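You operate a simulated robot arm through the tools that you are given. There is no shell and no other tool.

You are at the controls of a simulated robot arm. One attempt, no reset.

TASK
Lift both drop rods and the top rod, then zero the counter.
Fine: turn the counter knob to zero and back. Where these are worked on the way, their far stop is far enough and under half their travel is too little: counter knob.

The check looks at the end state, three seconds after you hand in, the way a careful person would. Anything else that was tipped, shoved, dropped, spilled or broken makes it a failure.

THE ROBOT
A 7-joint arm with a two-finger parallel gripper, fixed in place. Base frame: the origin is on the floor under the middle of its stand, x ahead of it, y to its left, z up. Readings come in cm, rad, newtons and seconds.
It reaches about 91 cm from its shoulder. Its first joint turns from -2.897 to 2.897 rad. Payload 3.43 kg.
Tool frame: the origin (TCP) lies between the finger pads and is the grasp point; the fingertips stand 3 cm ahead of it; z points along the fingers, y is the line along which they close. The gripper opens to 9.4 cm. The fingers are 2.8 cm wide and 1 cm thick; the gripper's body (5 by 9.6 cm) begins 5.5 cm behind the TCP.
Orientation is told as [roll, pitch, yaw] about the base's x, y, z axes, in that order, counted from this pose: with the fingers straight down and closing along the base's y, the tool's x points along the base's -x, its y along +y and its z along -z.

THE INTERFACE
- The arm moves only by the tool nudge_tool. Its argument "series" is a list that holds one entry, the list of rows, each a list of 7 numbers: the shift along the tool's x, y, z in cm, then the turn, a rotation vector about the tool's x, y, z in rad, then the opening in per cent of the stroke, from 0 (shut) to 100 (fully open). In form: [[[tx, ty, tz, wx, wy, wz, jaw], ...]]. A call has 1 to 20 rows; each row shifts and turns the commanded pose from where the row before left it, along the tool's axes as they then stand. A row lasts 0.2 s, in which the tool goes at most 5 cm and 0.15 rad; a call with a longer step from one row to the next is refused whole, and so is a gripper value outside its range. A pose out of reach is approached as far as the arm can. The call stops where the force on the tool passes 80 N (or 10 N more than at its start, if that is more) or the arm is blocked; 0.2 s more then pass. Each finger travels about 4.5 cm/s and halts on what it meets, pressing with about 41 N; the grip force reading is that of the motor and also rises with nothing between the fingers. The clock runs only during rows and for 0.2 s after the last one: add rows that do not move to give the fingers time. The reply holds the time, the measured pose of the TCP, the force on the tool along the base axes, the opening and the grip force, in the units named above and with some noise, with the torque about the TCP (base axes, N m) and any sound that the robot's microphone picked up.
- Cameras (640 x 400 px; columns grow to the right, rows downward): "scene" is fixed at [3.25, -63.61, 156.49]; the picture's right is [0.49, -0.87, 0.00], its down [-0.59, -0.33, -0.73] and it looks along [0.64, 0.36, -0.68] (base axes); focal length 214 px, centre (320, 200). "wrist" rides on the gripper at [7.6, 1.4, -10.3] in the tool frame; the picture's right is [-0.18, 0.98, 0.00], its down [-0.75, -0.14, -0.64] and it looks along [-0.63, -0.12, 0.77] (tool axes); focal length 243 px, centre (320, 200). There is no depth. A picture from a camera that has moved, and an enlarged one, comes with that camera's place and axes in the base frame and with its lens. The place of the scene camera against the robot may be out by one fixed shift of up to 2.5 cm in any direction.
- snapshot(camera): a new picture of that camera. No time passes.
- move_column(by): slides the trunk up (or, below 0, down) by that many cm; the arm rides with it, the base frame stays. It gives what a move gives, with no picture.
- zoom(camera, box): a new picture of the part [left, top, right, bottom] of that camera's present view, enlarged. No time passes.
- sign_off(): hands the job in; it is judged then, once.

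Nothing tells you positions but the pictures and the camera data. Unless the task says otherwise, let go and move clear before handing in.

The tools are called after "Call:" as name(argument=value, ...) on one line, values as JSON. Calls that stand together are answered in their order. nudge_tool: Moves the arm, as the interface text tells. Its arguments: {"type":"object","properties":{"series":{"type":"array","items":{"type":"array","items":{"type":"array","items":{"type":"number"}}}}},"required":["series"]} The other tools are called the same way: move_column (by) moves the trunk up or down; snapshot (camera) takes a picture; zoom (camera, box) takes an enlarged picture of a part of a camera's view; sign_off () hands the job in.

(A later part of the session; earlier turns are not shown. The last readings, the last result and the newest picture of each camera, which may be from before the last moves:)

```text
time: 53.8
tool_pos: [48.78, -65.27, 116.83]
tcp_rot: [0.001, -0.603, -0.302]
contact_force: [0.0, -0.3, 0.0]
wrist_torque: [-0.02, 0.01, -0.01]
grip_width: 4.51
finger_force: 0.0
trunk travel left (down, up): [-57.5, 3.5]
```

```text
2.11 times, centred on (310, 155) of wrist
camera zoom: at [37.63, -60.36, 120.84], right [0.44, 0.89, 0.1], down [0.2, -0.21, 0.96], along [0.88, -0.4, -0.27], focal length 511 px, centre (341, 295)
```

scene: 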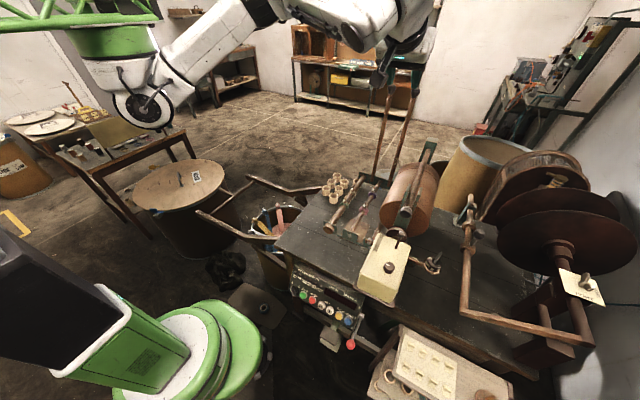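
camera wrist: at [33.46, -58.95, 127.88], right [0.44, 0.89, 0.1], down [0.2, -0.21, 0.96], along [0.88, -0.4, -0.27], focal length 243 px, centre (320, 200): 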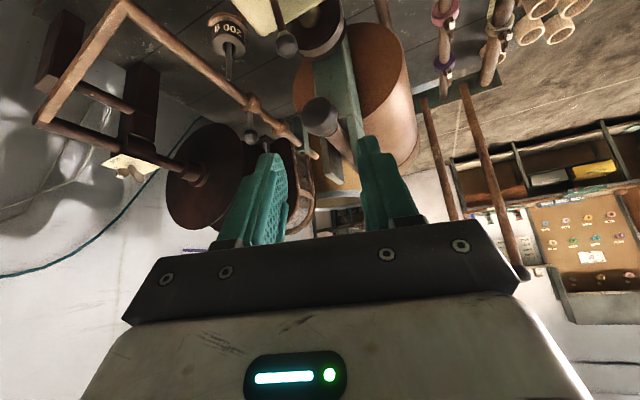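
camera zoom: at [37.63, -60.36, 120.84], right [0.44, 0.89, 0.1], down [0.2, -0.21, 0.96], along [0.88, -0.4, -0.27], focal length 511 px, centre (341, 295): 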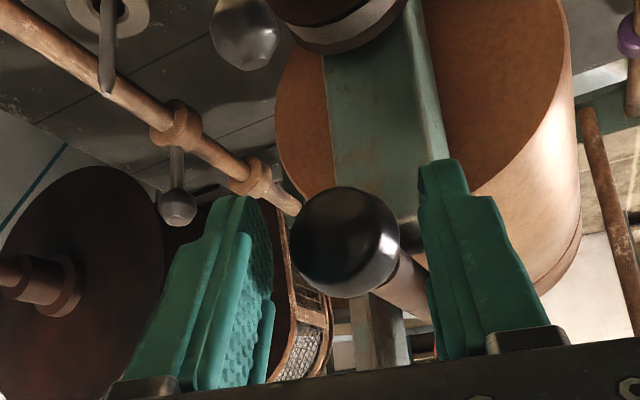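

Call:
nudge_tool(series=[[[0, 0.05, 0, 0, 0, 0, 25], [0, 0, 0, 0, 0, 0, 10], [0, 0, 0, 0, 0, 0, 10], [0, 0, 0, 0, 0, 0, 10]]])

Call:
zoom(camera="wrist", box=[180, 60, 440, 250])

```text
time: 54.8
tool_pos: [48.81, -65.28, 116.77]
tcp_rot: [-0.002, -0.601, -0.301]
contact_force: [-1.1, -0.3, -0.6]
wrist_torque: [-0.01, 0.04, 0.02]
grip_width: 3.0
finger_force: 45.0
trunk travel left (down, up): [-57.5, 3.5]
```

```text
2.11 times, centred on (310, 155) of wrist
camera zoom: at [37.63, -60.3, 120.84], right [0.44, 0.89, 0.1], down [0.2, -0.21, 0.96], along [0.88, -0.4, -0.27], focal length 511 px, centre (341, 295)
```

zoom: 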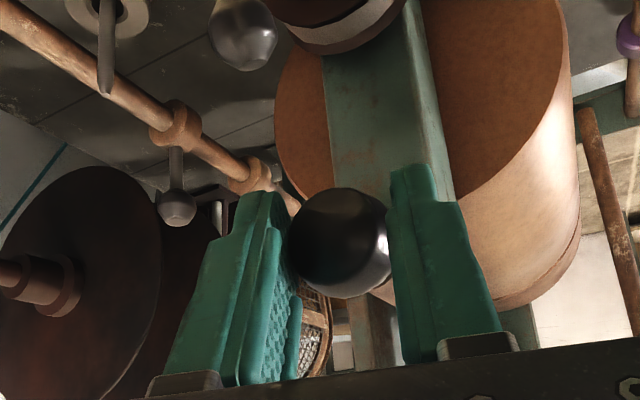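

The top rod's handle is gripped (3.0 cm). Lifting it out of the fork along its arc, slowly at first.

Call:
nudge_tool(series=[[[-0.86, 0.015, -1.17, 0, 0, 0, 10], [-0.87, 0.02, -1.16, 0, 0, 0, 10], [-1.9, 0.1, -2.19, 0, 0, 0, 10], [0, 0, 0, 0, 0, 0, 10]]])

Call:
zoom(camera="wrist", box=[180, 60, 440, 250])

Call:
zoom(camera="scene", box=[330, 120, 470, 250])

```text
time: 55.8
tool_pos: [49.29, -65.3, 122.53]
tcp_rot: [0.001, -0.601, -0.303]
contact_force: [-3.4, 5.4, -2.5]
wrist_torque: [0.23, 0.63, 0.23]
grip_width: 2.97
finger_force: 45.1
trunk travel left (down, up): [-57.5, 3.5]
```

```text
2.11 times, centred on (310, 155) of wrist
camera zoom: at [38.09, -60.32, 126.71], right [0.44, 0.89, 0.1], down [0.2, -0.21, 0.96], along [0.88, -0.4, -0.27], focal length 511 px, centre (341, 295)
```

zoom: 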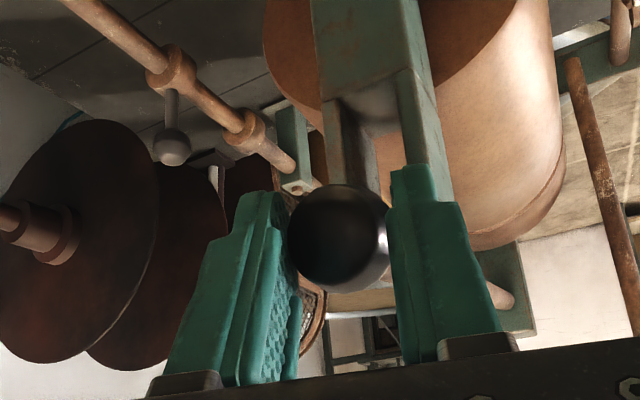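

```text
3.08 times, centred on (400, 185) of scene
camera zoom: at [3.25, -63.61, 156.49], right [0.49, -0.87, 0.0], down [-0.59, -0.33, -0.73], along [0.64, 0.36, -0.68], focal length 660 px, centre (74, 246)
```

zoom: 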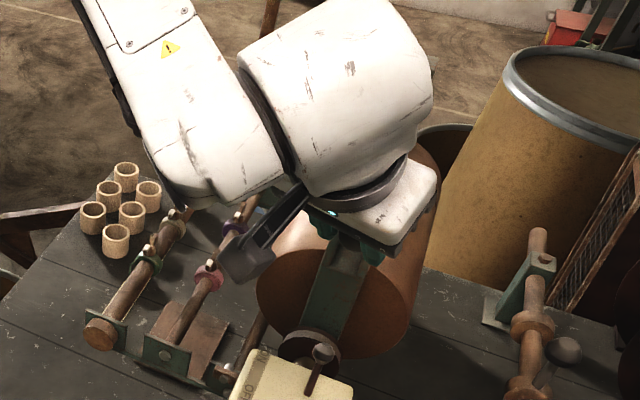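

Coming up smoothly. Continuing.

Call:
nudge_tool(series=[[[-2.07, 0.17, -2.04, 0, 0, 0, 10], [-2.21, 0.24, -1.87, 0, 0, 0, 10], [-2.34, 0.3, -1.69, 0, 0, 0, 10], [-2.46, 0.37, -1.49, 0, 0, 0, 10], [0, 0, 0, 0, 0, 0, 10]]])

Call:
zoom(camera="scene", box=[330, 90, 470, 220])

```text
time: 57.0
tool_pos: [52.83, -65.37, 133.85]
tcp_rot: [0.0, -0.602, -0.303]
contact_force: [-4.9, -1.7, -2.1]
wrist_torque: [0.1, 0.84, 0.13]
grip_width: 2.97
finger_force: 44.3
trunk travel left (down, up): [-57.5, 3.5]
```

```text
3.08 times, centred on (400, 155) of scene
camera zoom: at [3.25, -63.61, 156.49], right [0.49, -0.87, 0.0], down [-0.59, -0.33, -0.73], along [0.64, 0.36, -0.68], focal length 660 px, centre (74, 338)
```

zoom: 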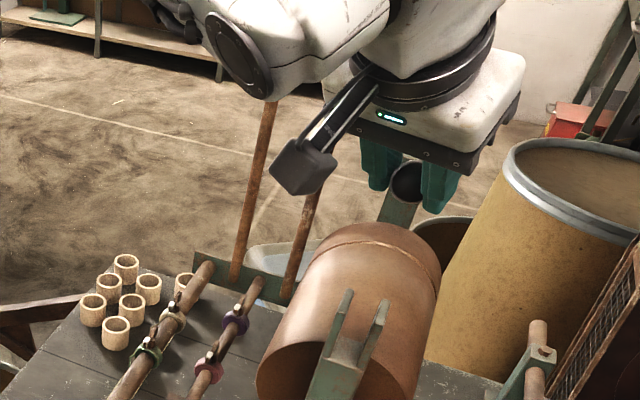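

Call:
nudge_tool(series=[[[-2.56, 0.43, -1.3, 0, 0, 0, 10], [-2.65, 0.49, -1.09, 0, 0, 0, 10], [-2.72, 0.54, -0.88, 0, 0, 0, 10], [-2.76, 0.59, -0.65, 0, 0, 0, 10], [0, 0, 0, 0, 0, 0, 10]]])

Call:
zoom(camera="scene", box=[330, 60, 470, 190])

Call:
snapshot(camera="wrist")

```text
time: 58.2
tool_pos: [59.42, -65.35, 143.02]
tcp_rot: [-0.006, -0.605, -0.304]
contact_force: [-21.1, -21.7, 15.7]
wrist_torque: [-0.49, 0.79, -0.31]
grip_width: 2.98
finger_force: 44.8
trunk travel left (down, up): [-57.5, 3.5]
```

```text
3.08 times, centred on (400, 125) of scene
camera zoom: at [3.25, -63.61, 156.49], right [0.49, -0.87, 0.0], down [-0.59, -0.33, -0.73], along [0.64, 0.36, -0.68], focal length 660 px, centre (74, 431)
```

zoom: 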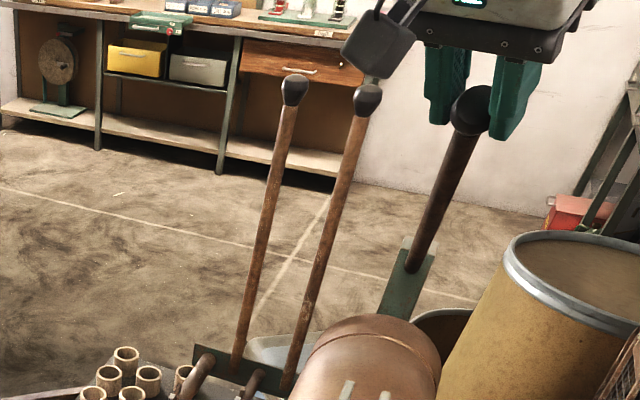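

```text
taken
camera wrist: at [48.38, -60.35, 147.19], right [0.44, 0.89, 0.1], down [0.2, -0.21, 0.96], along [0.87, -0.4, -0.27], focal length 243 px, centre (320, 200)
```

wrist: 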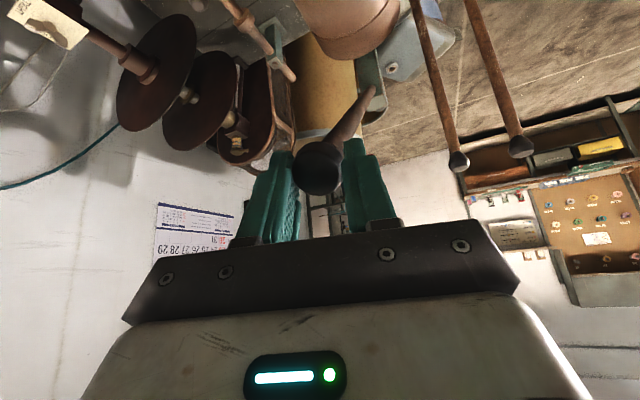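

The rod wants slightly more radius; I'll correct that and then re-angle the hand (more forward, more outward yaw) about the handle to gain reach.

Call:
nudge_tool(series=[[[-0.01, -0.18, -0.17, 0, 0, 0, 10], [0.195, 0.087, 0.042, 0.0341, -0.1, 0.0493, 10], [0.195, 0.095, 0.042, 0.0389, -0.1, 0.0457, 10], [0.195, 0.102, 0.042, 0.0432, -0.1, 0.0416, 10], [0.195, 0.108, 0.042, 0.0472, -0.1, 0.0371, 10], [0.195, 0.112, 0.042, 0.0506, -0.1, 0.0322, 10], [0, 0, 0, 0, 0, 0, 10]]])

Call:
snapshot(camera="wrist")

Call:
snapshot(camera="scene")

```text
time: 59.8
tool_pos: [58.99, -64.78, 142.3]
tcp_rot: [0.032, -1.102, -0.633]
contact_force: [-18.4, -14.3, 12.5]
wrist_torque: [0.57, 0.77, 0.22]
grip_width: 3.09
finger_force: 45.4
trunk travel left (down, up): [-57.5, 3.5]
```

```text
taken
camera wrist: at [49.48, -56.45, 140.16], right [0.63, 0.76, 0.18], down [-0.28, 0.01, 0.96], along [0.73, -0.65, 0.22], focal length 243 px, centre (320, 200)
```

wrist: 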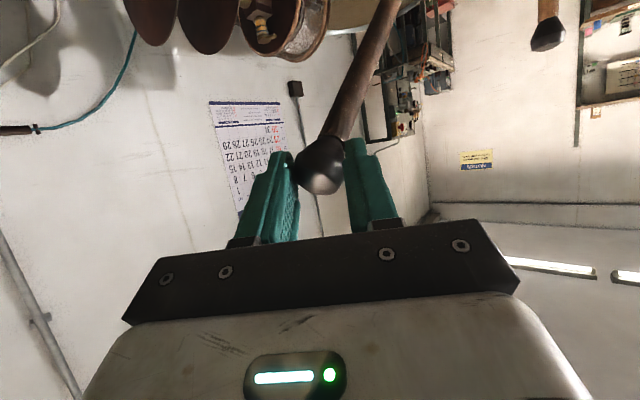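

```text
taken
```

scene: 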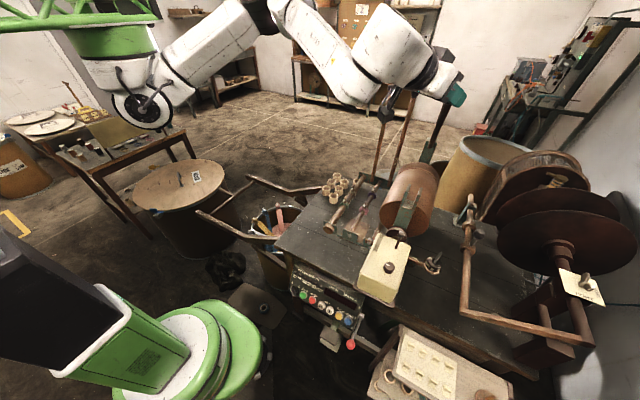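

The grip is still solid in the new hand orientation. Continuing the lift with a refitted pivot of about (88, 116) and radius of about 37.8 cm.

Call:
nudge_tool(series=[[[-2.59, 1.03, 0.5, 0, 0, 0, 10], [-2.58, 1.34, 0.82, 0, 0, 0, 10], [-2.47, 1.42, 1.02, 0, 0, 0, 10], [0, 0, 0, 0, 0, 0, 10]]])

Call:
snapshot(camera="wrist")

Call:
zoom(camera="scene", box=[330, 40, 490, 190])

```text
time: 60.8
tool_pos: [65.63, -64.9, 147.89]
tcp_rot: [0.033, -1.095, -0.635]
contact_force: [-14.4, -7.0, 16.9]
wrist_torque: [0.73, 0.71, 0.15]
grip_width: 2.99
finger_force: 44.5
trunk travel left (down, up): [-57.5, 3.5]
```

```text
taken
camera wrist: at [56.12, -56.45, 145.77], right [0.63, 0.76, 0.18], down [-0.28, 0.0, 0.96], along [0.73, -0.65, 0.21], focal length 243 px, centre (320, 200)
```

wrist: 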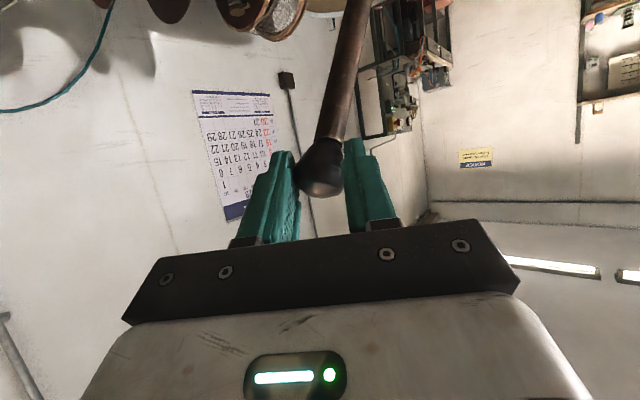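

```text
2.67 times, centred on (410, 115) of scene
camera zoom: at [3.25, -63.61, 156.49], right [0.49, -0.87, 0.0], down [-0.59, -0.33, -0.73], along [0.64, 0.36, -0.68], focal length 572 px, centre (80, 427)
```

zoom: 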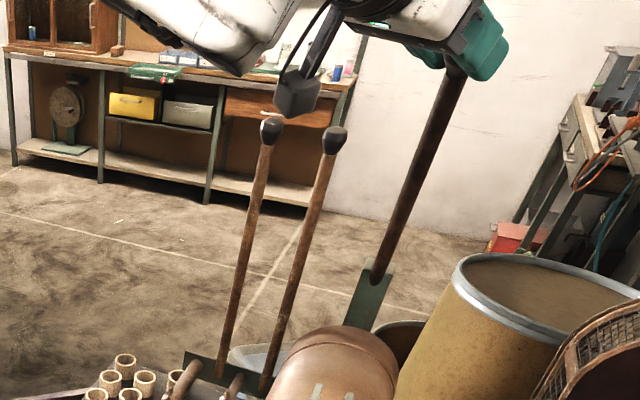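

Rods one and two are well clear of the hand. Continuing toward vertical with a small outward correction.

Call:
nudge_tool(series=[[[-0.1, -0.1, -0.1, 0, 0, 0, 10], [-2.36, 1.48, 1.19, 0, 0, 0, 10], [-2.22, 1.55, 1.36, 0, 0, 0, 10], [-2.07, 1.6, 1.53, 0, 0, 0, 10], [0, 0, 0, 0, 0, 0, 10]]])

Call:
snapshot(camera="wrist")

Call:
zoom(camera="scene", box=[330, 20, 490, 170])

```text
time: 62.0
tool_pos: [74.08, -64.87, 152.3]
tcp_rot: [0.03, -1.098, -0.627]
contact_force: [-0.5, -10.0, -5.7]
wrist_torque: [0.04, 0.88, 0.03]
grip_width: 3.01
finger_force: 45.2
trunk travel left (down, up): [-57.5, 3.5]
```

```text
taken
camera wrist: at [64.44, -56.54, 150.07], right [0.62, 0.76, 0.18], down [-0.28, 0.0, 0.96], along [0.73, -0.65, 0.21], focal length 243 px, centre (320, 200)
```

wrist: 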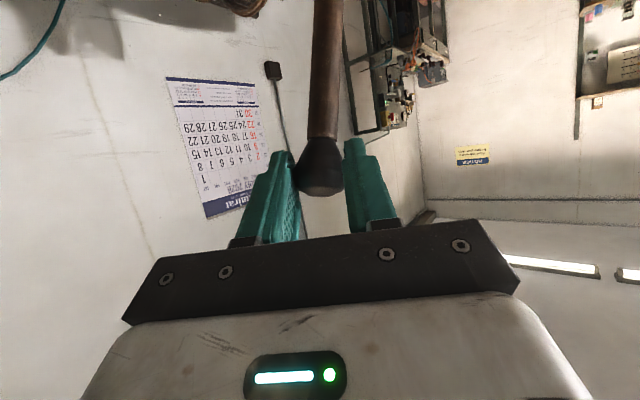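

```text
2.67 times, centred on (410, 95) of scene
camera zoom: at [3.25, -63.61, 156.49], right [0.49, -0.87, 0.0], down [-0.59, -0.33, -0.73], along [0.64, 0.36, -0.68], focal length 572 px, centre (80, 480)
```

zoom: 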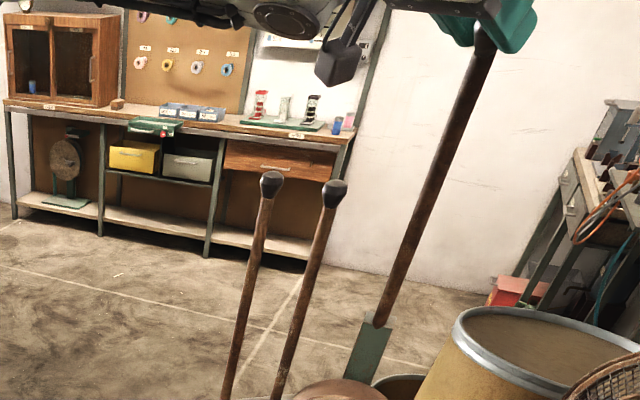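

About 71° with almost no force. Three more steps.

Call:
nudge_tool(series=[[[-1.84, 1.6, 1.75, 0, 0, 0, 10], [-1.66, 1.69, 1.88, 0, 0, 0, 10], [-1.48, 1.71, 2.02, 0, 0, 0, 10], [0, 0, 0, 0, 0, 0, 10]]])

Call:
snapshot(camera="wrist")

Call:
snapshot(camera="scene")

```text
time: 63.0
tool_pos: [82.82, -64.98, 154.3]
tcp_rot: [0.035, -1.106, -0.63]
contact_force: [-0.2, 0.3, 9.0]
wrist_torque: [-0.31, -0.52, 0.04]
grip_width: 3.08
finger_force: 45.0
trunk travel left (down, up): [-57.5, 3.5]
```

```text
taken
camera wrist: at [73.25, -56.56, 152.13], right [0.62, 0.76, 0.18], down [-0.28, 0.0, 0.96], along [0.73, -0.65, 0.22], focal length 243 px, centre (320, 200)
```

wrist: 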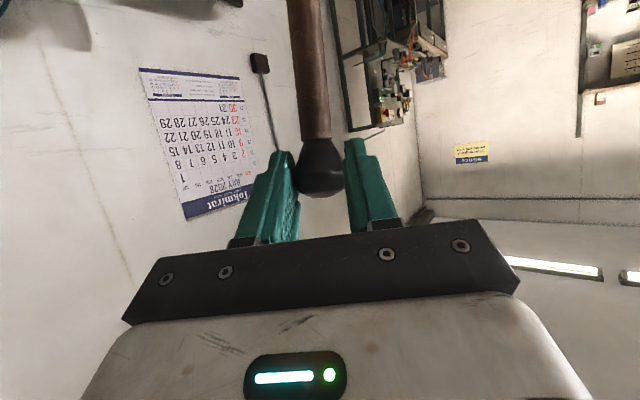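

```text
taken
```

scene: 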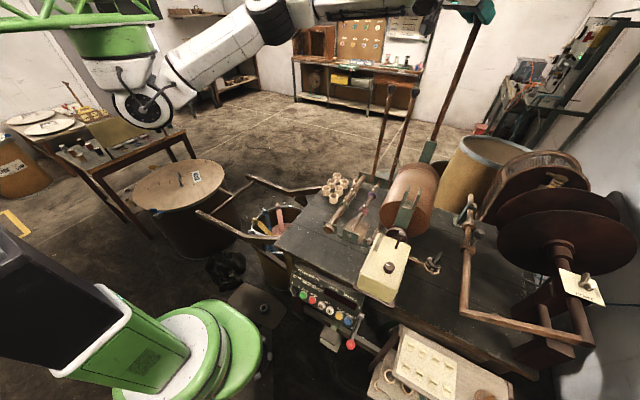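

Call:
nudge_tool(series=[[[-0.63, 0.85, 1.07, 0, 0, 0, 10], [-0.62, 0.85, 1.08, 0, 0, 0, 10], [-0.56, 0.85, 1.1, 0, 0, 0, 10], [-0.52, 0.85, 1.12, 0, 0, 0, 10], [0, 0, 0, 0, 0, 0, 10]]])

Call:
snapshot(camera="wrist")

```text
time: 64.2
tool_pos: [88.04, -64.59, 153.7]
tcp_rot: [0.03, -1.105, -0.639]
contact_force: [0.5, -35.7, 28.9]
wrist_torque: [-0.16, -0.17, -0.43]
grip_width: 3.09
finger_force: 45.3
out of reach, approached as far as the arm can: row 3, 4
trunk travel left (down, up): [-57.5, 3.5]
```

```text
taken
camera wrist: at [78.51, -56.18, 151.41], right [0.63, 0.75, 0.18], down [-0.28, 0.01, 0.96], along [0.72, -0.66, 0.22], focal length 243 px, centre (320, 200)
```

wrist: 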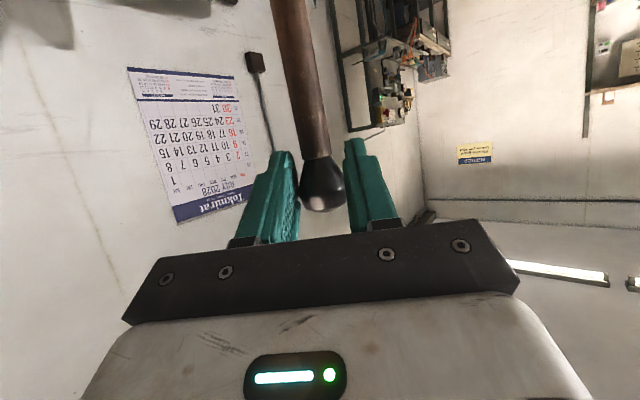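

The arm ran out of reach just past vertical (ball x≈89.6). I'll rotate the hand further outward about the handle to gain a couple of centimetres.

Call:
nudge_tool(series=[[[0.172, 0.208, 0.121, 0.0891, -0.1, 0.0454, 10], [0.172, 0.208, 0.121, 0.0932, -0.1, 0.0362, 10], [0, 0, 0, 0, 0, 0, 10]]])

Call:
snapshot(camera="wrist")

```text
time: 65.0
tool_pos: [89.57, -63.23, 152.16]
tcp_rot: [0.081, -1.283, -0.863]
contact_force: [-2.4, 34.7, -40.3]
wrist_torque: [0.48, 0.82, 0.68]
grip_width: 1.95
finger_force: 35.3
trunk travel left (down, up): [-57.5, 3.5]
```

```text
taken
camera wrist: at [82.18, -53.61, 147.76], right [0.73, 0.65, 0.2], down [-0.4, 0.17, 0.9], along [0.56, -0.74, 0.39], focal length 243 px, centre (320, 200)
```

wrist: 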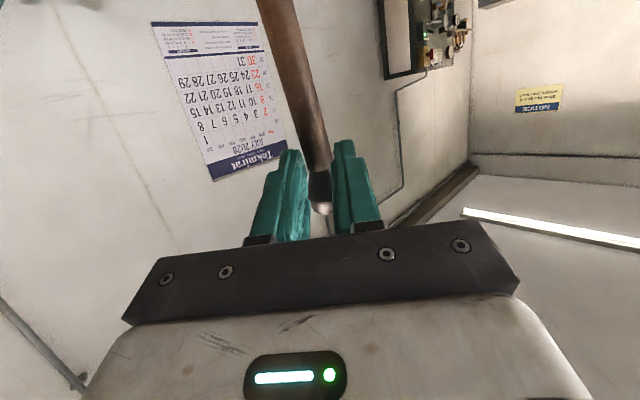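

The fingers slid down onto the neck below the ball, and the ball now sits at about x=91.6, past vertical. Before releasing, I'll check the rod's lean in the scene view.

Call:
zoom(camera="scene", box=[370, 0, 530, 180])

Call:
snapshot(camera="scene")

```text
2.22 times, centred on (450, 90) of scene
camera zoom: at [3.25, -63.61, 156.49], right [0.49, -0.87, 0.0], down [-0.59, -0.33, -0.73], along [0.64, 0.36, -0.68], focal length 477 px, centre (31, 444)
```

zoom: 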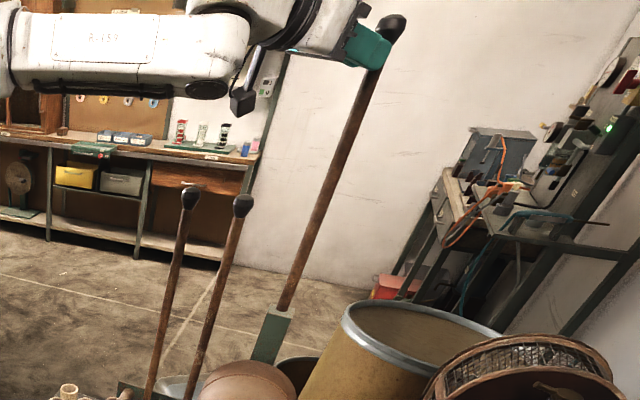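

```text
taken
```

scene: 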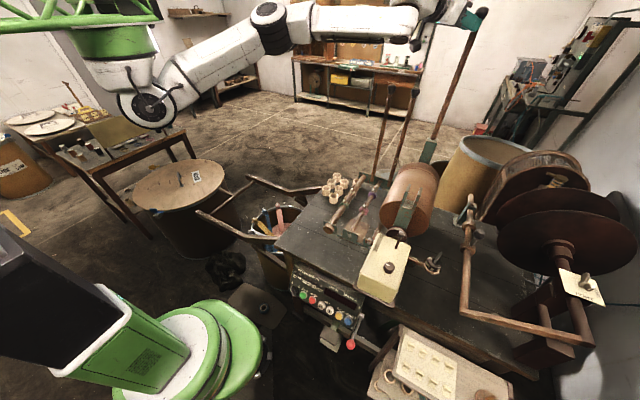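

The rod looks upright in the scene view, though its lean along x can't be judged from there. I'll push gently toward +x to feel for its stop before letting go.

Call:
nudge_tool(series=[[[-0.1, 0.4, 0.33, 0, 0, 0, 10], [0, 0, 0, 0, 0, 0, 10]]])

```text
time: 65.6
tool_pos: [90.08, -63.27, 152.13]
tcp_rot: [0.073, -1.28, -0.856]
contact_force: [-4.9, 45.6, -43.2]
wrist_torque: [0.77, 1.56, 0.89]
grip_width: 1.93
finger_force: 45.1
trunk travel left (down, up): [-57.5, 3.5]
```

Call:
nudge_tool(series=[[[0.2, 0.5, 0.1, 0, 0, 0, 10], [0.05, 0.3, 0.15, 0, 0, 0, 10], [0, 0, 0, 0, 0, 0, 10]]])

Call:
snapshot(camera="wrist")

```text
time: 66.4
tool_pos: [90.35, -63.24, 152.09]
tcp_rot: [0.076, -1.283, -0.871]
contact_force: [-15.2, 36.8, -39.8]
wrist_torque: [0.99, 1.28, 0.75]
grip_width: 1.89
finger_force: 44.9
trunk travel left (down, up): [-57.5, 3.5]
```

```text
taken
camera wrist: at [82.93, -53.51, 147.69], right [0.74, 0.65, 0.2], down [-0.4, 0.18, 0.9], along [0.55, -0.74, 0.39], focal length 243 px, centre (320, 200)
```

wrist: 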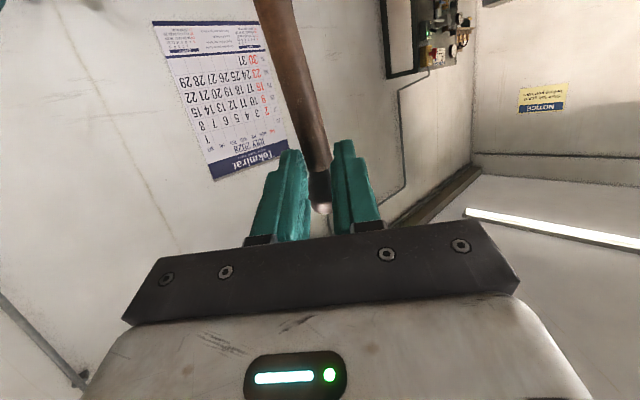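

Pushback along x rose as it met the stop, so it's fully up. Now I'll open the fingers and check it stays.

Call:
nudge_tool(series=[[[0, -0.15, 0, 0, 0, 0, 10], [0, 0, 0, 0, 0, 0, 25], [0, 0, 0, 0, 0, 0, 40], [0, 0, 0, 0, 0, 0, 50], [0, 0, 0, 0, 0, 0, 50]]])

Call:
snapshot(camera="wrist")

Call:
zoom(camera="scene", box=[370, 0, 530, 180])

```text
time: 67.6
tool_pos: [89.84, -63.48, 152.91]
tcp_rot: [0.086, -1.297, -0.886]
contact_force: [0.2, -0.3, -0.3]
wrist_torque: [0.0, -0.03, 0.03]
grip_width: 4.69
finger_force: 0.1
trunk travel left (down, up): [-57.5, 3.5]
```

```text
taken
camera wrist: at [82.71, -53.76, 148.28], right [0.74, 0.64, 0.2], down [-0.41, 0.19, 0.9], along [0.54, -0.74, 0.4], focal length 243 px, centre (320, 200)
```

wrist: 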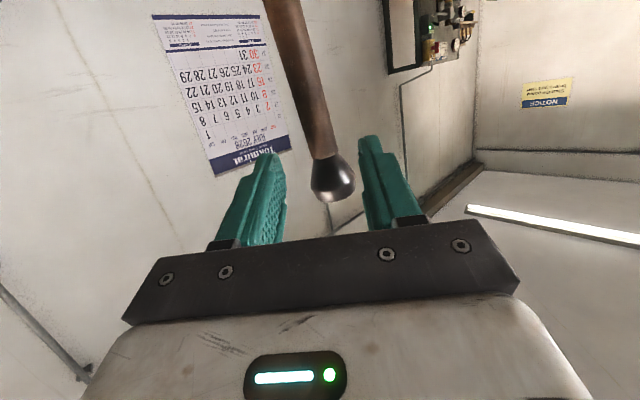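

```text
2.22 times, centred on (450, 90) of scene
camera zoom: at [3.25, -63.61, 156.49], right [0.49, -0.87, 0.0], down [-0.59, -0.33, -0.73], along [0.64, 0.36, -0.68], focal length 477 px, centre (31, 444)
```

zoom: 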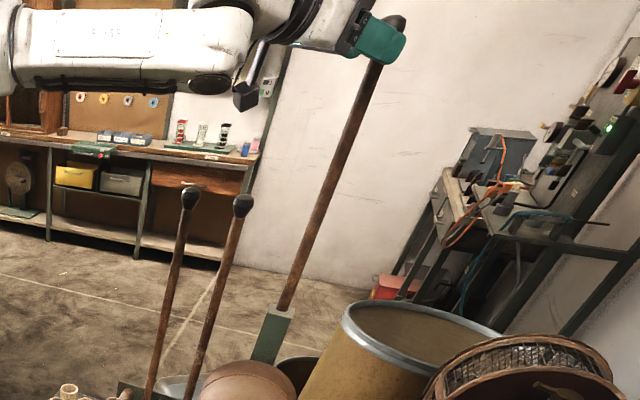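

The top rod stays up on its own. Backing out along the fingers.

Call:
nudge_tool(series=[[[0, 0, -1.5, 0, 0, 0, 50], [0, 0, -3, 0, 0, 0, 50], [0, 0, -4, 0, 0, 0, 50], [0, 0, -4, 0, 0, 0, 50], [0, 0, -4, 0, 0, 0, 50], [0, 0, 0, 0, 0, 0, 50]]])

Call:
snapshot(camera="wrist")

Call:
snapshot(camera="scene")

```text
time: 69.0
tool_pos: [79.08, -51.94, 156.58]
tcp_rot: [0.062, -1.288, -0.862]
contact_force: [0.1, 0.5, -0.3]
wrist_torque: [0.02, 0.0, -0.01]
grip_width: 4.7
finger_force: 0.0
trunk travel left (down, up): [-57.5, 3.5]
```

```text
taken
camera wrist: at [71.86, -42.29, 152.16], right [0.74, 0.64, 0.19], down [-0.4, 0.18, 0.9], along [0.54, -0.74, 0.39], focal length 243 px, centre (320, 200)
```

wrist: 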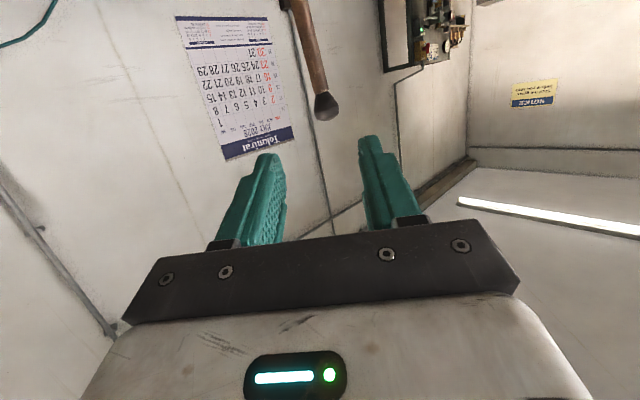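

```text
taken
```

scene: 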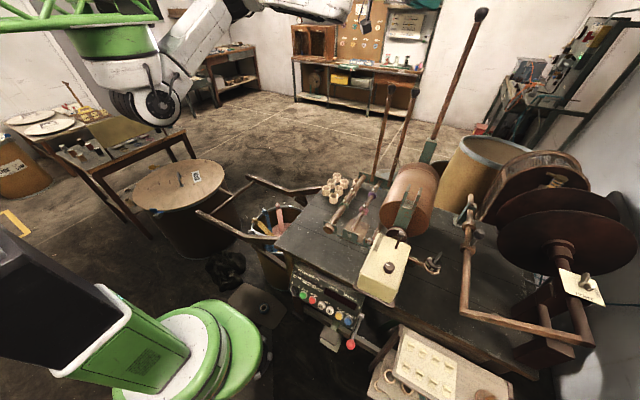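

All three rods stand up by themselves. Next is the counter knob on the cream box. I'll withdraw, turn the hand back to straight down and come above the knob.

Call:
nudge_tool(series=[[[1.26, -3.76, -2.53, 0, 0, 0, 50], [1.26, -3.76, -2.53, 0, 0, 0, 50], [1.26, -3.76, -2.53, 0, 0, 0, 50], [1.26, -3.76, -2.53, 0, 0, 0, 50], [1.26, -3.76, -2.53, 0, 0, 0, 50], [1.26, -3.76, -2.53, 0, 0, 0, 50], [0, 0, 0, 0, 0.14, 0, 50], [0, 0, 0, 0, 0.14, 0, 50], [0, 0, 0, 0, 0.14, 0, 50], [0, 0, 0, 0, 0.14, 0, 50], [0, 0, 0, 0, 0.14, 0, 50], [0, 0, 0, 0, 0.14, 0, 50], [0, 0, 0, 0, 0, 0, 50]]])

Call:
snapshot(camera="scene")

```text
time: 71.8
tool_pos: [51.33, -55.71, 152.65]
tcp_rot: [0.022, -0.439, -0.81]
contact_force: [0.2, 0.7, -0.2]
wrist_torque: [-0.01, 0.01, 0.0]
grip_width: 4.72
finger_force: 0.0
trunk travel left (down, up): [-57.5, 3.5]
```

```text
taken
```

scene: 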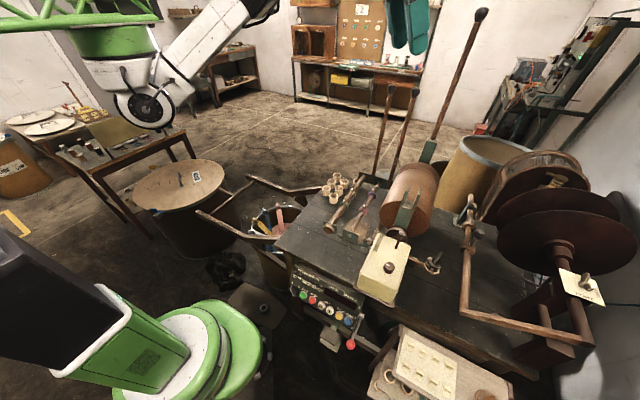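

Call:
nudge_tool(series=[[[0, 0, 0, 0, 0.146, 0, 50], [0, 0, 0, 0, 0.146, 0, 50], [0, 0, 0, 0, 0.146, 0, 50], [0, 0, 0, 0, 0, -0.135, 50], [0, 0, 0, 0, 0, -0.135, 50], [0, 0, 0, 0, 0, -0.135, 50], [0, 0, 0, 0, 0, -0.135, 50], [0, 0, 0, 0, 0, -0.135, 50], [0, 0, 0, 0, 0, -0.135, 50], [0, 0, 0, 0, 0, 0, 50]]])

```text
time: 74.0
tool_pos: [51.11, -55.74, 152.96]
tcp_rot: [0.012, -0.024, 0.009]
contact_force: [0.3, 0.3, 0.1]
wrist_torque: [-0.01, 0.01, 0.01]
grip_width: 4.7
finger_force: 0.1
trunk travel left (down, up): [-57.5, 3.5]
```

Call:
nudge_tool(series=[[[1.67, -1.35, 3.8, 0.012, 0.024, 0.009, 50], [1.67, -1.35, 3.8, 0, 0, 0, 50], [1.67, -1.35, 3.8, 0, 0, 0, 50], [1.67, -1.35, 3.8, 0, 0, 0, 50], [1.67, -1.35, 3.8, 0, 0, 0, 50], [1.67, -1.35, 3.8, 0, 0, 0, 50], [1.67, -1.35, 3.8, 0, 0, 0, 50], [1.67, -1.35, 3.8, 0, 0, 0, 50], [0, 0, 0, 0, 0, 0, 50]]])

Call:
snapshot(camera="wrist")

Call:
zoom(camera="wrist", box=[220, 20, 420, 220])

Call:
zoom(camera="scene", box=[330, 190, 450, 310])

```text
time: 76.0
tool_pos: [37.85, -66.51, 123.1]
tcp_rot: [-0.007, -0.008, -0.003]
contact_force: [0.2, -0.2, 0.3]
wrist_torque: [0.01, 0.0, 0.0]
grip_width: 4.69
finger_force: 0.1
trunk travel left (down, up): [-57.5, 3.5]
```

```text
taken
camera wrist: at [30.15, -64.95, 133.25], right [0.19, 0.98, -0.01], down [0.75, -0.14, 0.65], along [0.64, -0.13, -0.76], focal length 243 px, centre (320, 200)
```

wrist: 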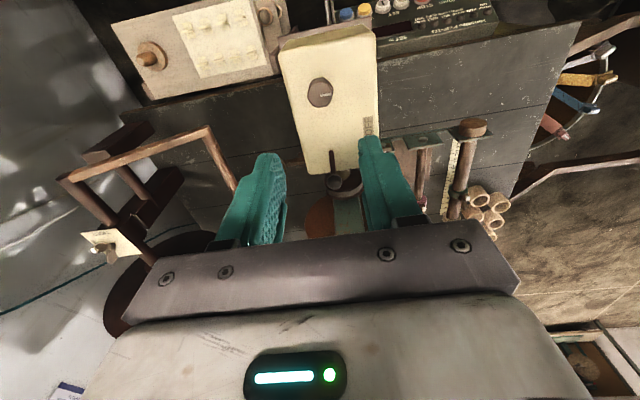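

```text
2.00 times, centred on (320, 120) of wrist
camera zoom: at [30.15, -64.95, 133.25], right [0.19, 0.98, -0.01], down [0.75, -0.14, 0.65], along [0.64, -0.13, -0.76], focal length 485 px, centre (320, 360)
```

zoom: 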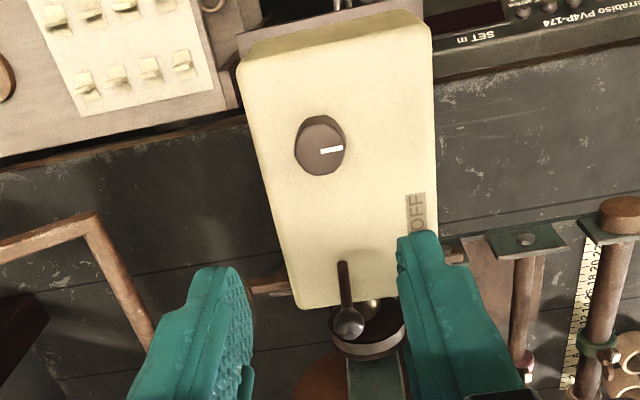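

```text
3.33 times, centred on (390, 250) of scene
camera zoom: at [3.25, -63.61, 156.49], right [0.49, -0.87, 0.0], down [-0.59, -0.33, -0.73], along [0.64, 0.36, -0.68], focal length 715 px, centre (87, 33)
```

zoom: 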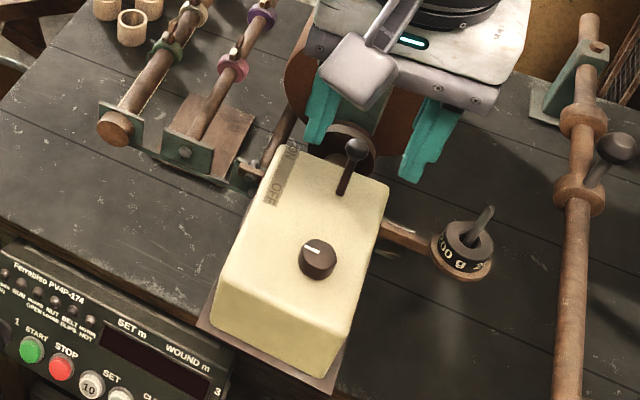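

The knob's top centre triangulates to about (37.8, -66.5, 107.7), roughly 2.3 cm wide and 1.6 cm tall. I'm descending to straddle it.

Call:
nudge_tool(series=[[[0.01, 0.0, 4, -0.007, 0.008, -0.003, 50], [0, 0, 4, 0, 0, 0, 50], [0, 0, 3, 0, 0, 0, 50], [0, 0, 0, 0, 0, 0, 50]]])

Call:
snapshot(camera="wrist")

Call:
zoom(camera="scene", box=[350, 210, 430, 300])

```text
time: 77.0
tool_pos: [38.01, -66.62, 112.11]
tcp_rot: [-0.001, 0.0, 0.002]
contact_force: [-0.1, -0.3, 0.6]
wrist_torque: [0.02, 0.0, 0.0]
grip_width: 4.69
finger_force: 0.0
trunk travel left (down, up): [-57.5, 3.5]
```

```text
taken
camera wrist: at [30.4, -65.23, 122.27], right [0.18, 0.98, 0.0], down [0.75, -0.14, 0.64], along [0.63, -0.12, -0.77], focal length 243 px, centre (320, 200)
```

wrist: 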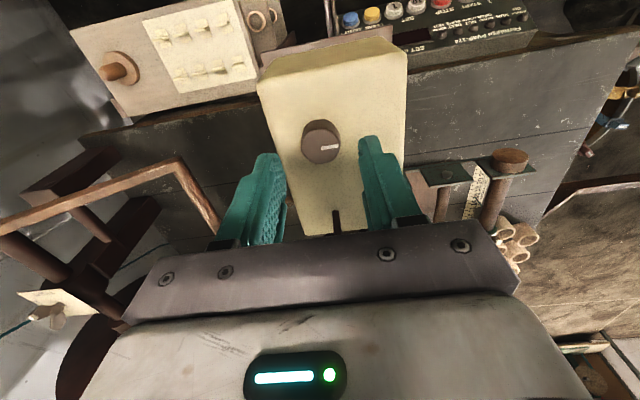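

```text
4.44 times, centred on (390, 255) of scene
camera zoom: at [3.25, -63.61, 156.49], right [0.49, -0.87, 0.0], down [-0.59, -0.33, -0.73], along [0.64, 0.36, -0.68], focal length 953 px, centre (9, -44)
```

zoom: 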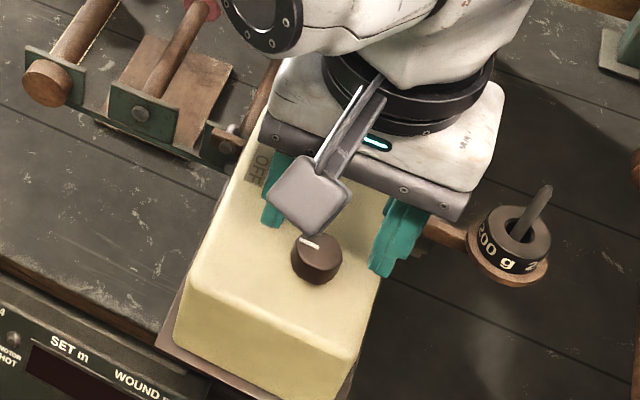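

Call:
nudge_tool(series=[[[0.25, 0.06, 1.0, 0, 0, 0, 50], [0, 0, 0.8, 0, 0, 0, 50], [0, 0, 0.5, 0, 0, 0, 50], [0, 0, 0, 0, 0, 0, 50]]])

Call:
zoom(camera="wrist", box=[220, 80, 420, 240])

Call:
zoom(camera="scene", box=[350, 210, 430, 300])

```text
time: 78.0
tool_pos: [37.76, -66.64, 109.79]
tcp_rot: [-0.002, 0.0, 0.002]
contact_force: [1.0, 0.0, 1.2]
wrist_torque: [0.01, 0.02, 0.01]
grip_width: 4.74
finger_force: 0.1
trunk travel left (down, up): [-57.5, 3.5]
```

```text
2.50 times, centred on (320, 160) of wrist
camera zoom: at [30.11, -65.22, 120.07], right [0.18, 0.98, 0.0], down [0.75, -0.14, 0.64], along [0.63, -0.12, -0.77], focal length 606 px, centre (320, 300)
```

zoom: 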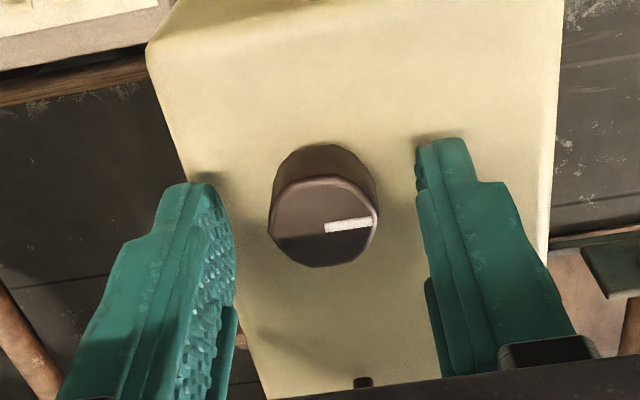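

```text
4.44 times, centred on (390, 255) of scene
camera zoom: at [3.25, -63.61, 156.49], right [0.49, -0.87, 0.0], down [-0.59, -0.33, -0.73], along [0.64, 0.36, -0.68], focal length 953 px, centre (9, -44)
```

zoom: 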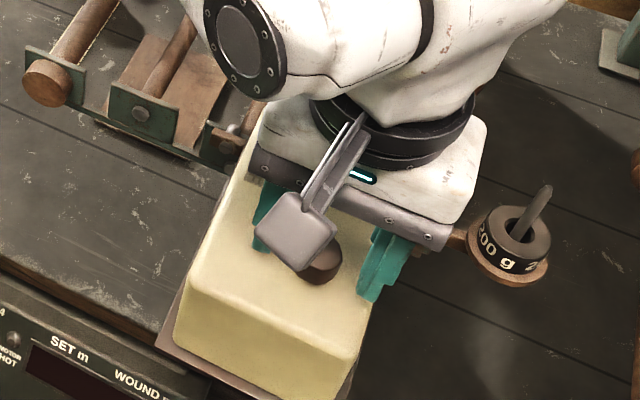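

The knob is centred between the fingertips. I'll go down another 0.3 cm and close gently.

Call:
nudge_tool(series=[[[-0.1, 0.06, 0.3, 0, 0, 0, 50], [0, 0, 0, 0, 0, 0, 35], [0, 0, 0, 0, 0, 0, 20], [0, 0, 0, 0, 0, 0, 10], [0, 0, 0, 0, 0, 0, 10]]])

Call:
zoom(camera="wrist", box=[220, 80, 420, 240])

```text
time: 79.2
tool_pos: [37.79, -66.6, 109.46]
tcp_rot: [-0.002, 0.002, 0.002]
contact_force: [-0.1, 1.0, -1.1]
wrist_torque: [-0.01, -0.04, -0.03]
grip_width: 2.56
finger_force: 45.4
trunk travel left (down, up): [-57.5, 3.5]
```

```text
2.50 times, centred on (320, 160) of wrist
camera zoom: at [30.22, -65.15, 119.68], right [0.18, 0.98, 0.0], down [0.76, -0.14, 0.64], along [0.63, -0.12, -0.77], focal length 606 px, centre (320, 300)
```

zoom: 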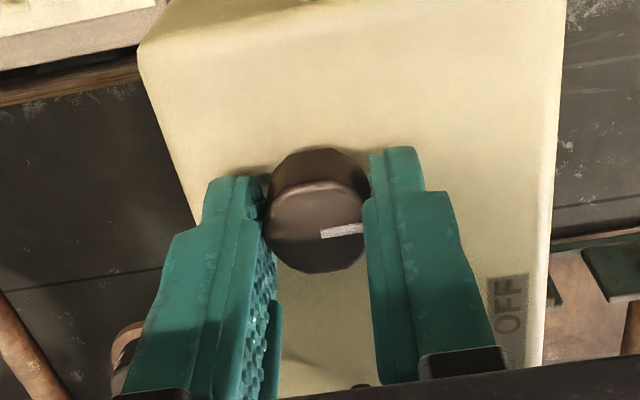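

Gripped (2.56 cm). I'll try a small clockwise turn (seen from above) and watch the torque.

Call:
nudge_tool(series=[[[0, 0, 0, 0, 0, 0.08, 10], [0, 0, 0, 0, 0, 0.08, 10], [0, 0, 0, 0, 0, 0, 10]]])

Call:
zoom(camera="wrist", box=[220, 80, 420, 240])

```text
time: 80.0
tool_pos: [37.79, -66.7, 109.42]
tcp_rot: [-0.001, 0.002, -0.159]
contact_force: [-2.4, 2.1, 1.9]
wrist_torque: [0.07, 0.21, -0.05]
grip_width: 2.55
finger_force: 44.9
trunk travel left (down, up): [-57.5, 3.5]
```

```text
2.50 times, centred on (320, 160) of wrist
camera zoom: at [30.55, -63.96, 119.68], right [0.34, 0.94, 0.0], down [0.72, -0.26, 0.64], along [0.6, -0.22, -0.77], focal length 606 px, centre (320, 300)
```

zoom: 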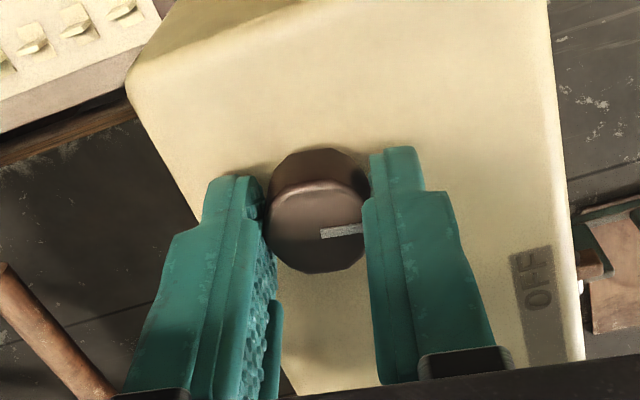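

It turns freely clockwise. I'll check the other direction from the start position for a stop.

Call:
nudge_tool(series=[[[0, 0, 0, 0, 0, -0.08, 10], [0, 0, 0, 0, 0, -0.08, 10], [0, 0, 0, 0, 0, -0.05, 10], [0, 0, 0, 0, 0, -0.05, 10], [0, 0, 0, 0, 0, 0, 10]]])

Call:
zoom(camera="wrist", box=[220, 80, 420, 240])

```text
time: 81.2
tool_pos: [37.98, -66.57, 109.37]
tcp_rot: [-0.001, 0.002, 0.103]
contact_force: [2.4, 7.2, -0.2]
wrist_torque: [0.22, -0.4, -0.21]
grip_width: 2.52
finger_force: 45.4
trunk travel left (down, up): [-57.5, 3.5]
```

```text
2.50 times, centred on (320, 160) of wrist
camera zoom: at [30.22, -65.9, 119.68], right [0.08, 1.0, 0.0], down [0.76, -0.06, 0.64], along [0.64, -0.05, -0.77], focal length 606 px, centre (320, 300)
```

zoom: 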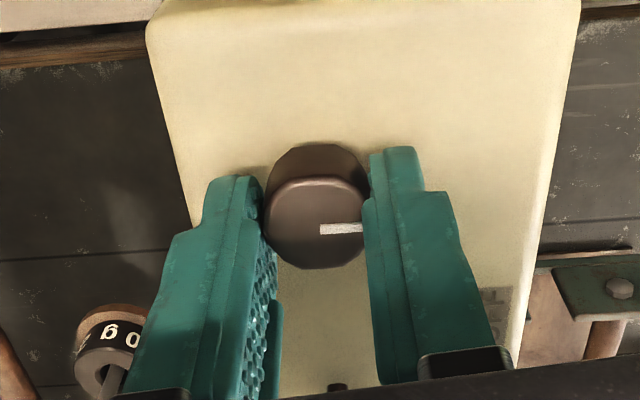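

Counter-clockwise it's against a stop (the fingers slipped slightly on it), so the travel to zero is clockwise. Turning clockwise now.

Call:
nudge_tool(series=[[[0, 0, 0, 0, 0, 0.12, 10], [0, 0, 0, 0, 0, 0.12, 10], [0, 0, 0, 0, 0, 0.12, 10], [0, 0, 0, 0, 0, 0.12, 10], [0, 0, 0, 0, 0, 0.12, 10], [0, 0, 0, 0, 0, 0.12, 10], [0, 0, 0, 0, 0, 0.12, 10], [0, 0, 0, 0, 0, 0, 10]]])

Call:
zoom(camera="wrist", box=[220, 80, 420, 240])

Call:
zoom(camera="scene", box=[330, 190, 450, 310])

```text
time: 83.0
tool_pos: [37.83, -66.79, 109.47]
tcp_rot: [-0.003, -0.002, -0.74]
contact_force: [7.7, -15.4, -3.0]
wrist_torque: [-0.26, 0.07, 0.01]
grip_width: 2.54
finger_force: 44.9
trunk travel left (down, up): [-57.5, 3.5]
```

```text
2.50 times, centred on (320, 160) of wrist
camera zoom: at [33.23, -60.51, 119.66], right [0.8, 0.6, 0.0], down [0.46, -0.61, 0.64], along [0.39, -0.52, -0.77], focal length 606 px, centre (320, 300)
```

zoom: 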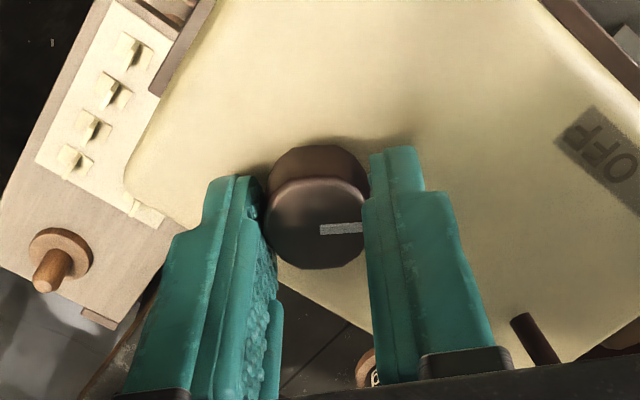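

```text
3.33 times, centred on (390, 250) of scene
camera zoom: at [3.25, -63.61, 156.49], right [0.49, -0.87, 0.0], down [-0.59, -0.33, -0.73], along [0.64, 0.36, -0.68], focal length 715 px, centre (87, 33)
```

zoom: 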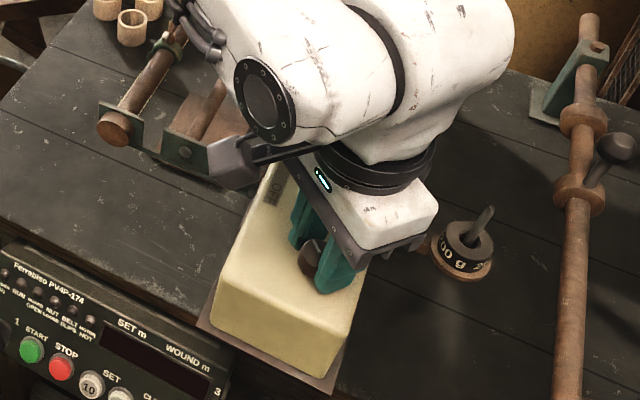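

The knob follows the fingers. Continuing clockwise, re-centring slightly.

Call:
nudge_tool(series=[[[-0.1, -0.04, 0, 0, 0, 0.12, 10], [0, 0, 0, 0, 0, 0.12, 10], [0, 0, 0, 0, 0, 0.12, 10], [0, 0, 0, 0, 0, 0.12, 10], [0, 0, 0, 0, 0, 0.12, 10], [0, 0, 0, 0, 0, 0.12, 10], [0, 0, 0, 0, 0, 0, 10]]])

Call:
zoom(camera="wrist", box=[220, 80, 420, 240])

Call:
zoom(camera="scene", box=[330, 190, 450, 310])

```text
time: 84.6
tool_pos: [37.75, -66.89, 109.43]
tcp_rot: [-0.004, -0.001, -1.463]
contact_force: [-4.0, -21.2, -0.7]
wrist_torque: [-0.52, 0.2, 0.02]
grip_width: 2.53
finger_force: 45.5
trunk travel left (down, up): [-57.5, 3.5]
```

```text
2.50 times, centred on (320, 160) of wrist
camera zoom: at [38.37, -59.04, 119.65], right [1.0, -0.08, 0.0], down [-0.06, -0.76, 0.64], along [-0.05, -0.64, -0.76], focal length 606 px, centre (320, 300)
```

zoom: 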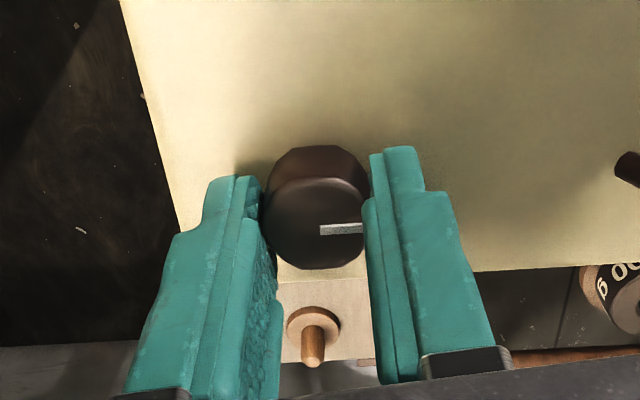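

```text
3.33 times, centred on (390, 250) of scene
camera zoom: at [3.25, -63.61, 156.49], right [0.49, -0.87, 0.0], down [-0.59, -0.33, -0.73], along [0.64, 0.36, -0.68], focal length 715 px, centre (87, 33)
```

zoom: 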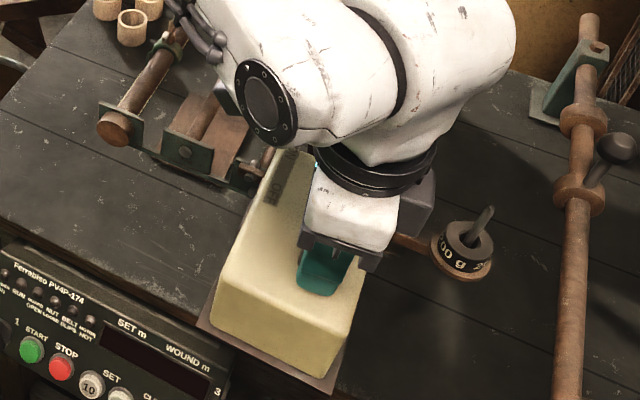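

Call:
nudge_tool(series=[[[-0.14, -0.04, 0, 0, 0, 0.12, 10], [0, 0, 0, 0, 0, 0.12, 10], [0, 0, 0, 0, 0, 0.12, 10], [0, 0, 0, 0, 0, 0.12, 10], [0, 0, 0, 0, 0, 0.12, 10], [0, 0, 0, 0, 0, 0.12, 10], [0, 0, 0, 0, 0, 0, 10]]])

Call:
zoom(camera="wrist", box=[220, 80, 420, 240])

```text
time: 86.2
tool_pos: [37.61, -66.83, 109.46]
tcp_rot: [-0.002, -0.003, -2.002]
contact_force: [-18.0, 4.8, 0.0]
wrist_torque: [0.18, 0.61, 0.3]
grip_width: 2.52
finger_force: 45.3
out of reach, approached as far as the arm can: row 5, 6
trunk travel left (down, up): [-57.5, 3.5]
```

```text
2.50 times, centred on (320, 160) of wrist
camera zoom: at [42.14, -60.45, 119.64], right [0.82, -0.58, 0.0], down [-0.44, -0.63, 0.64], along [-0.37, -0.52, -0.77], focal length 606 px, centre (320, 300)
```

zoom: 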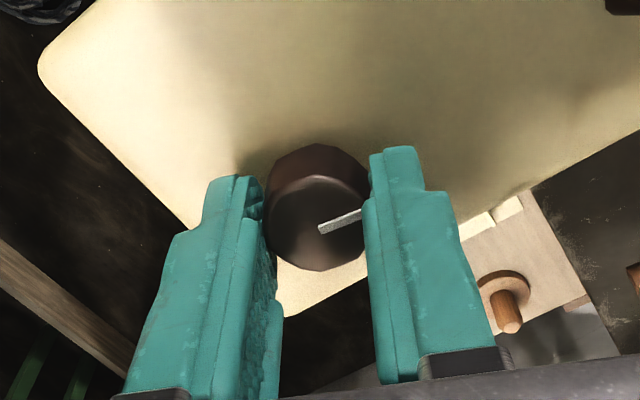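

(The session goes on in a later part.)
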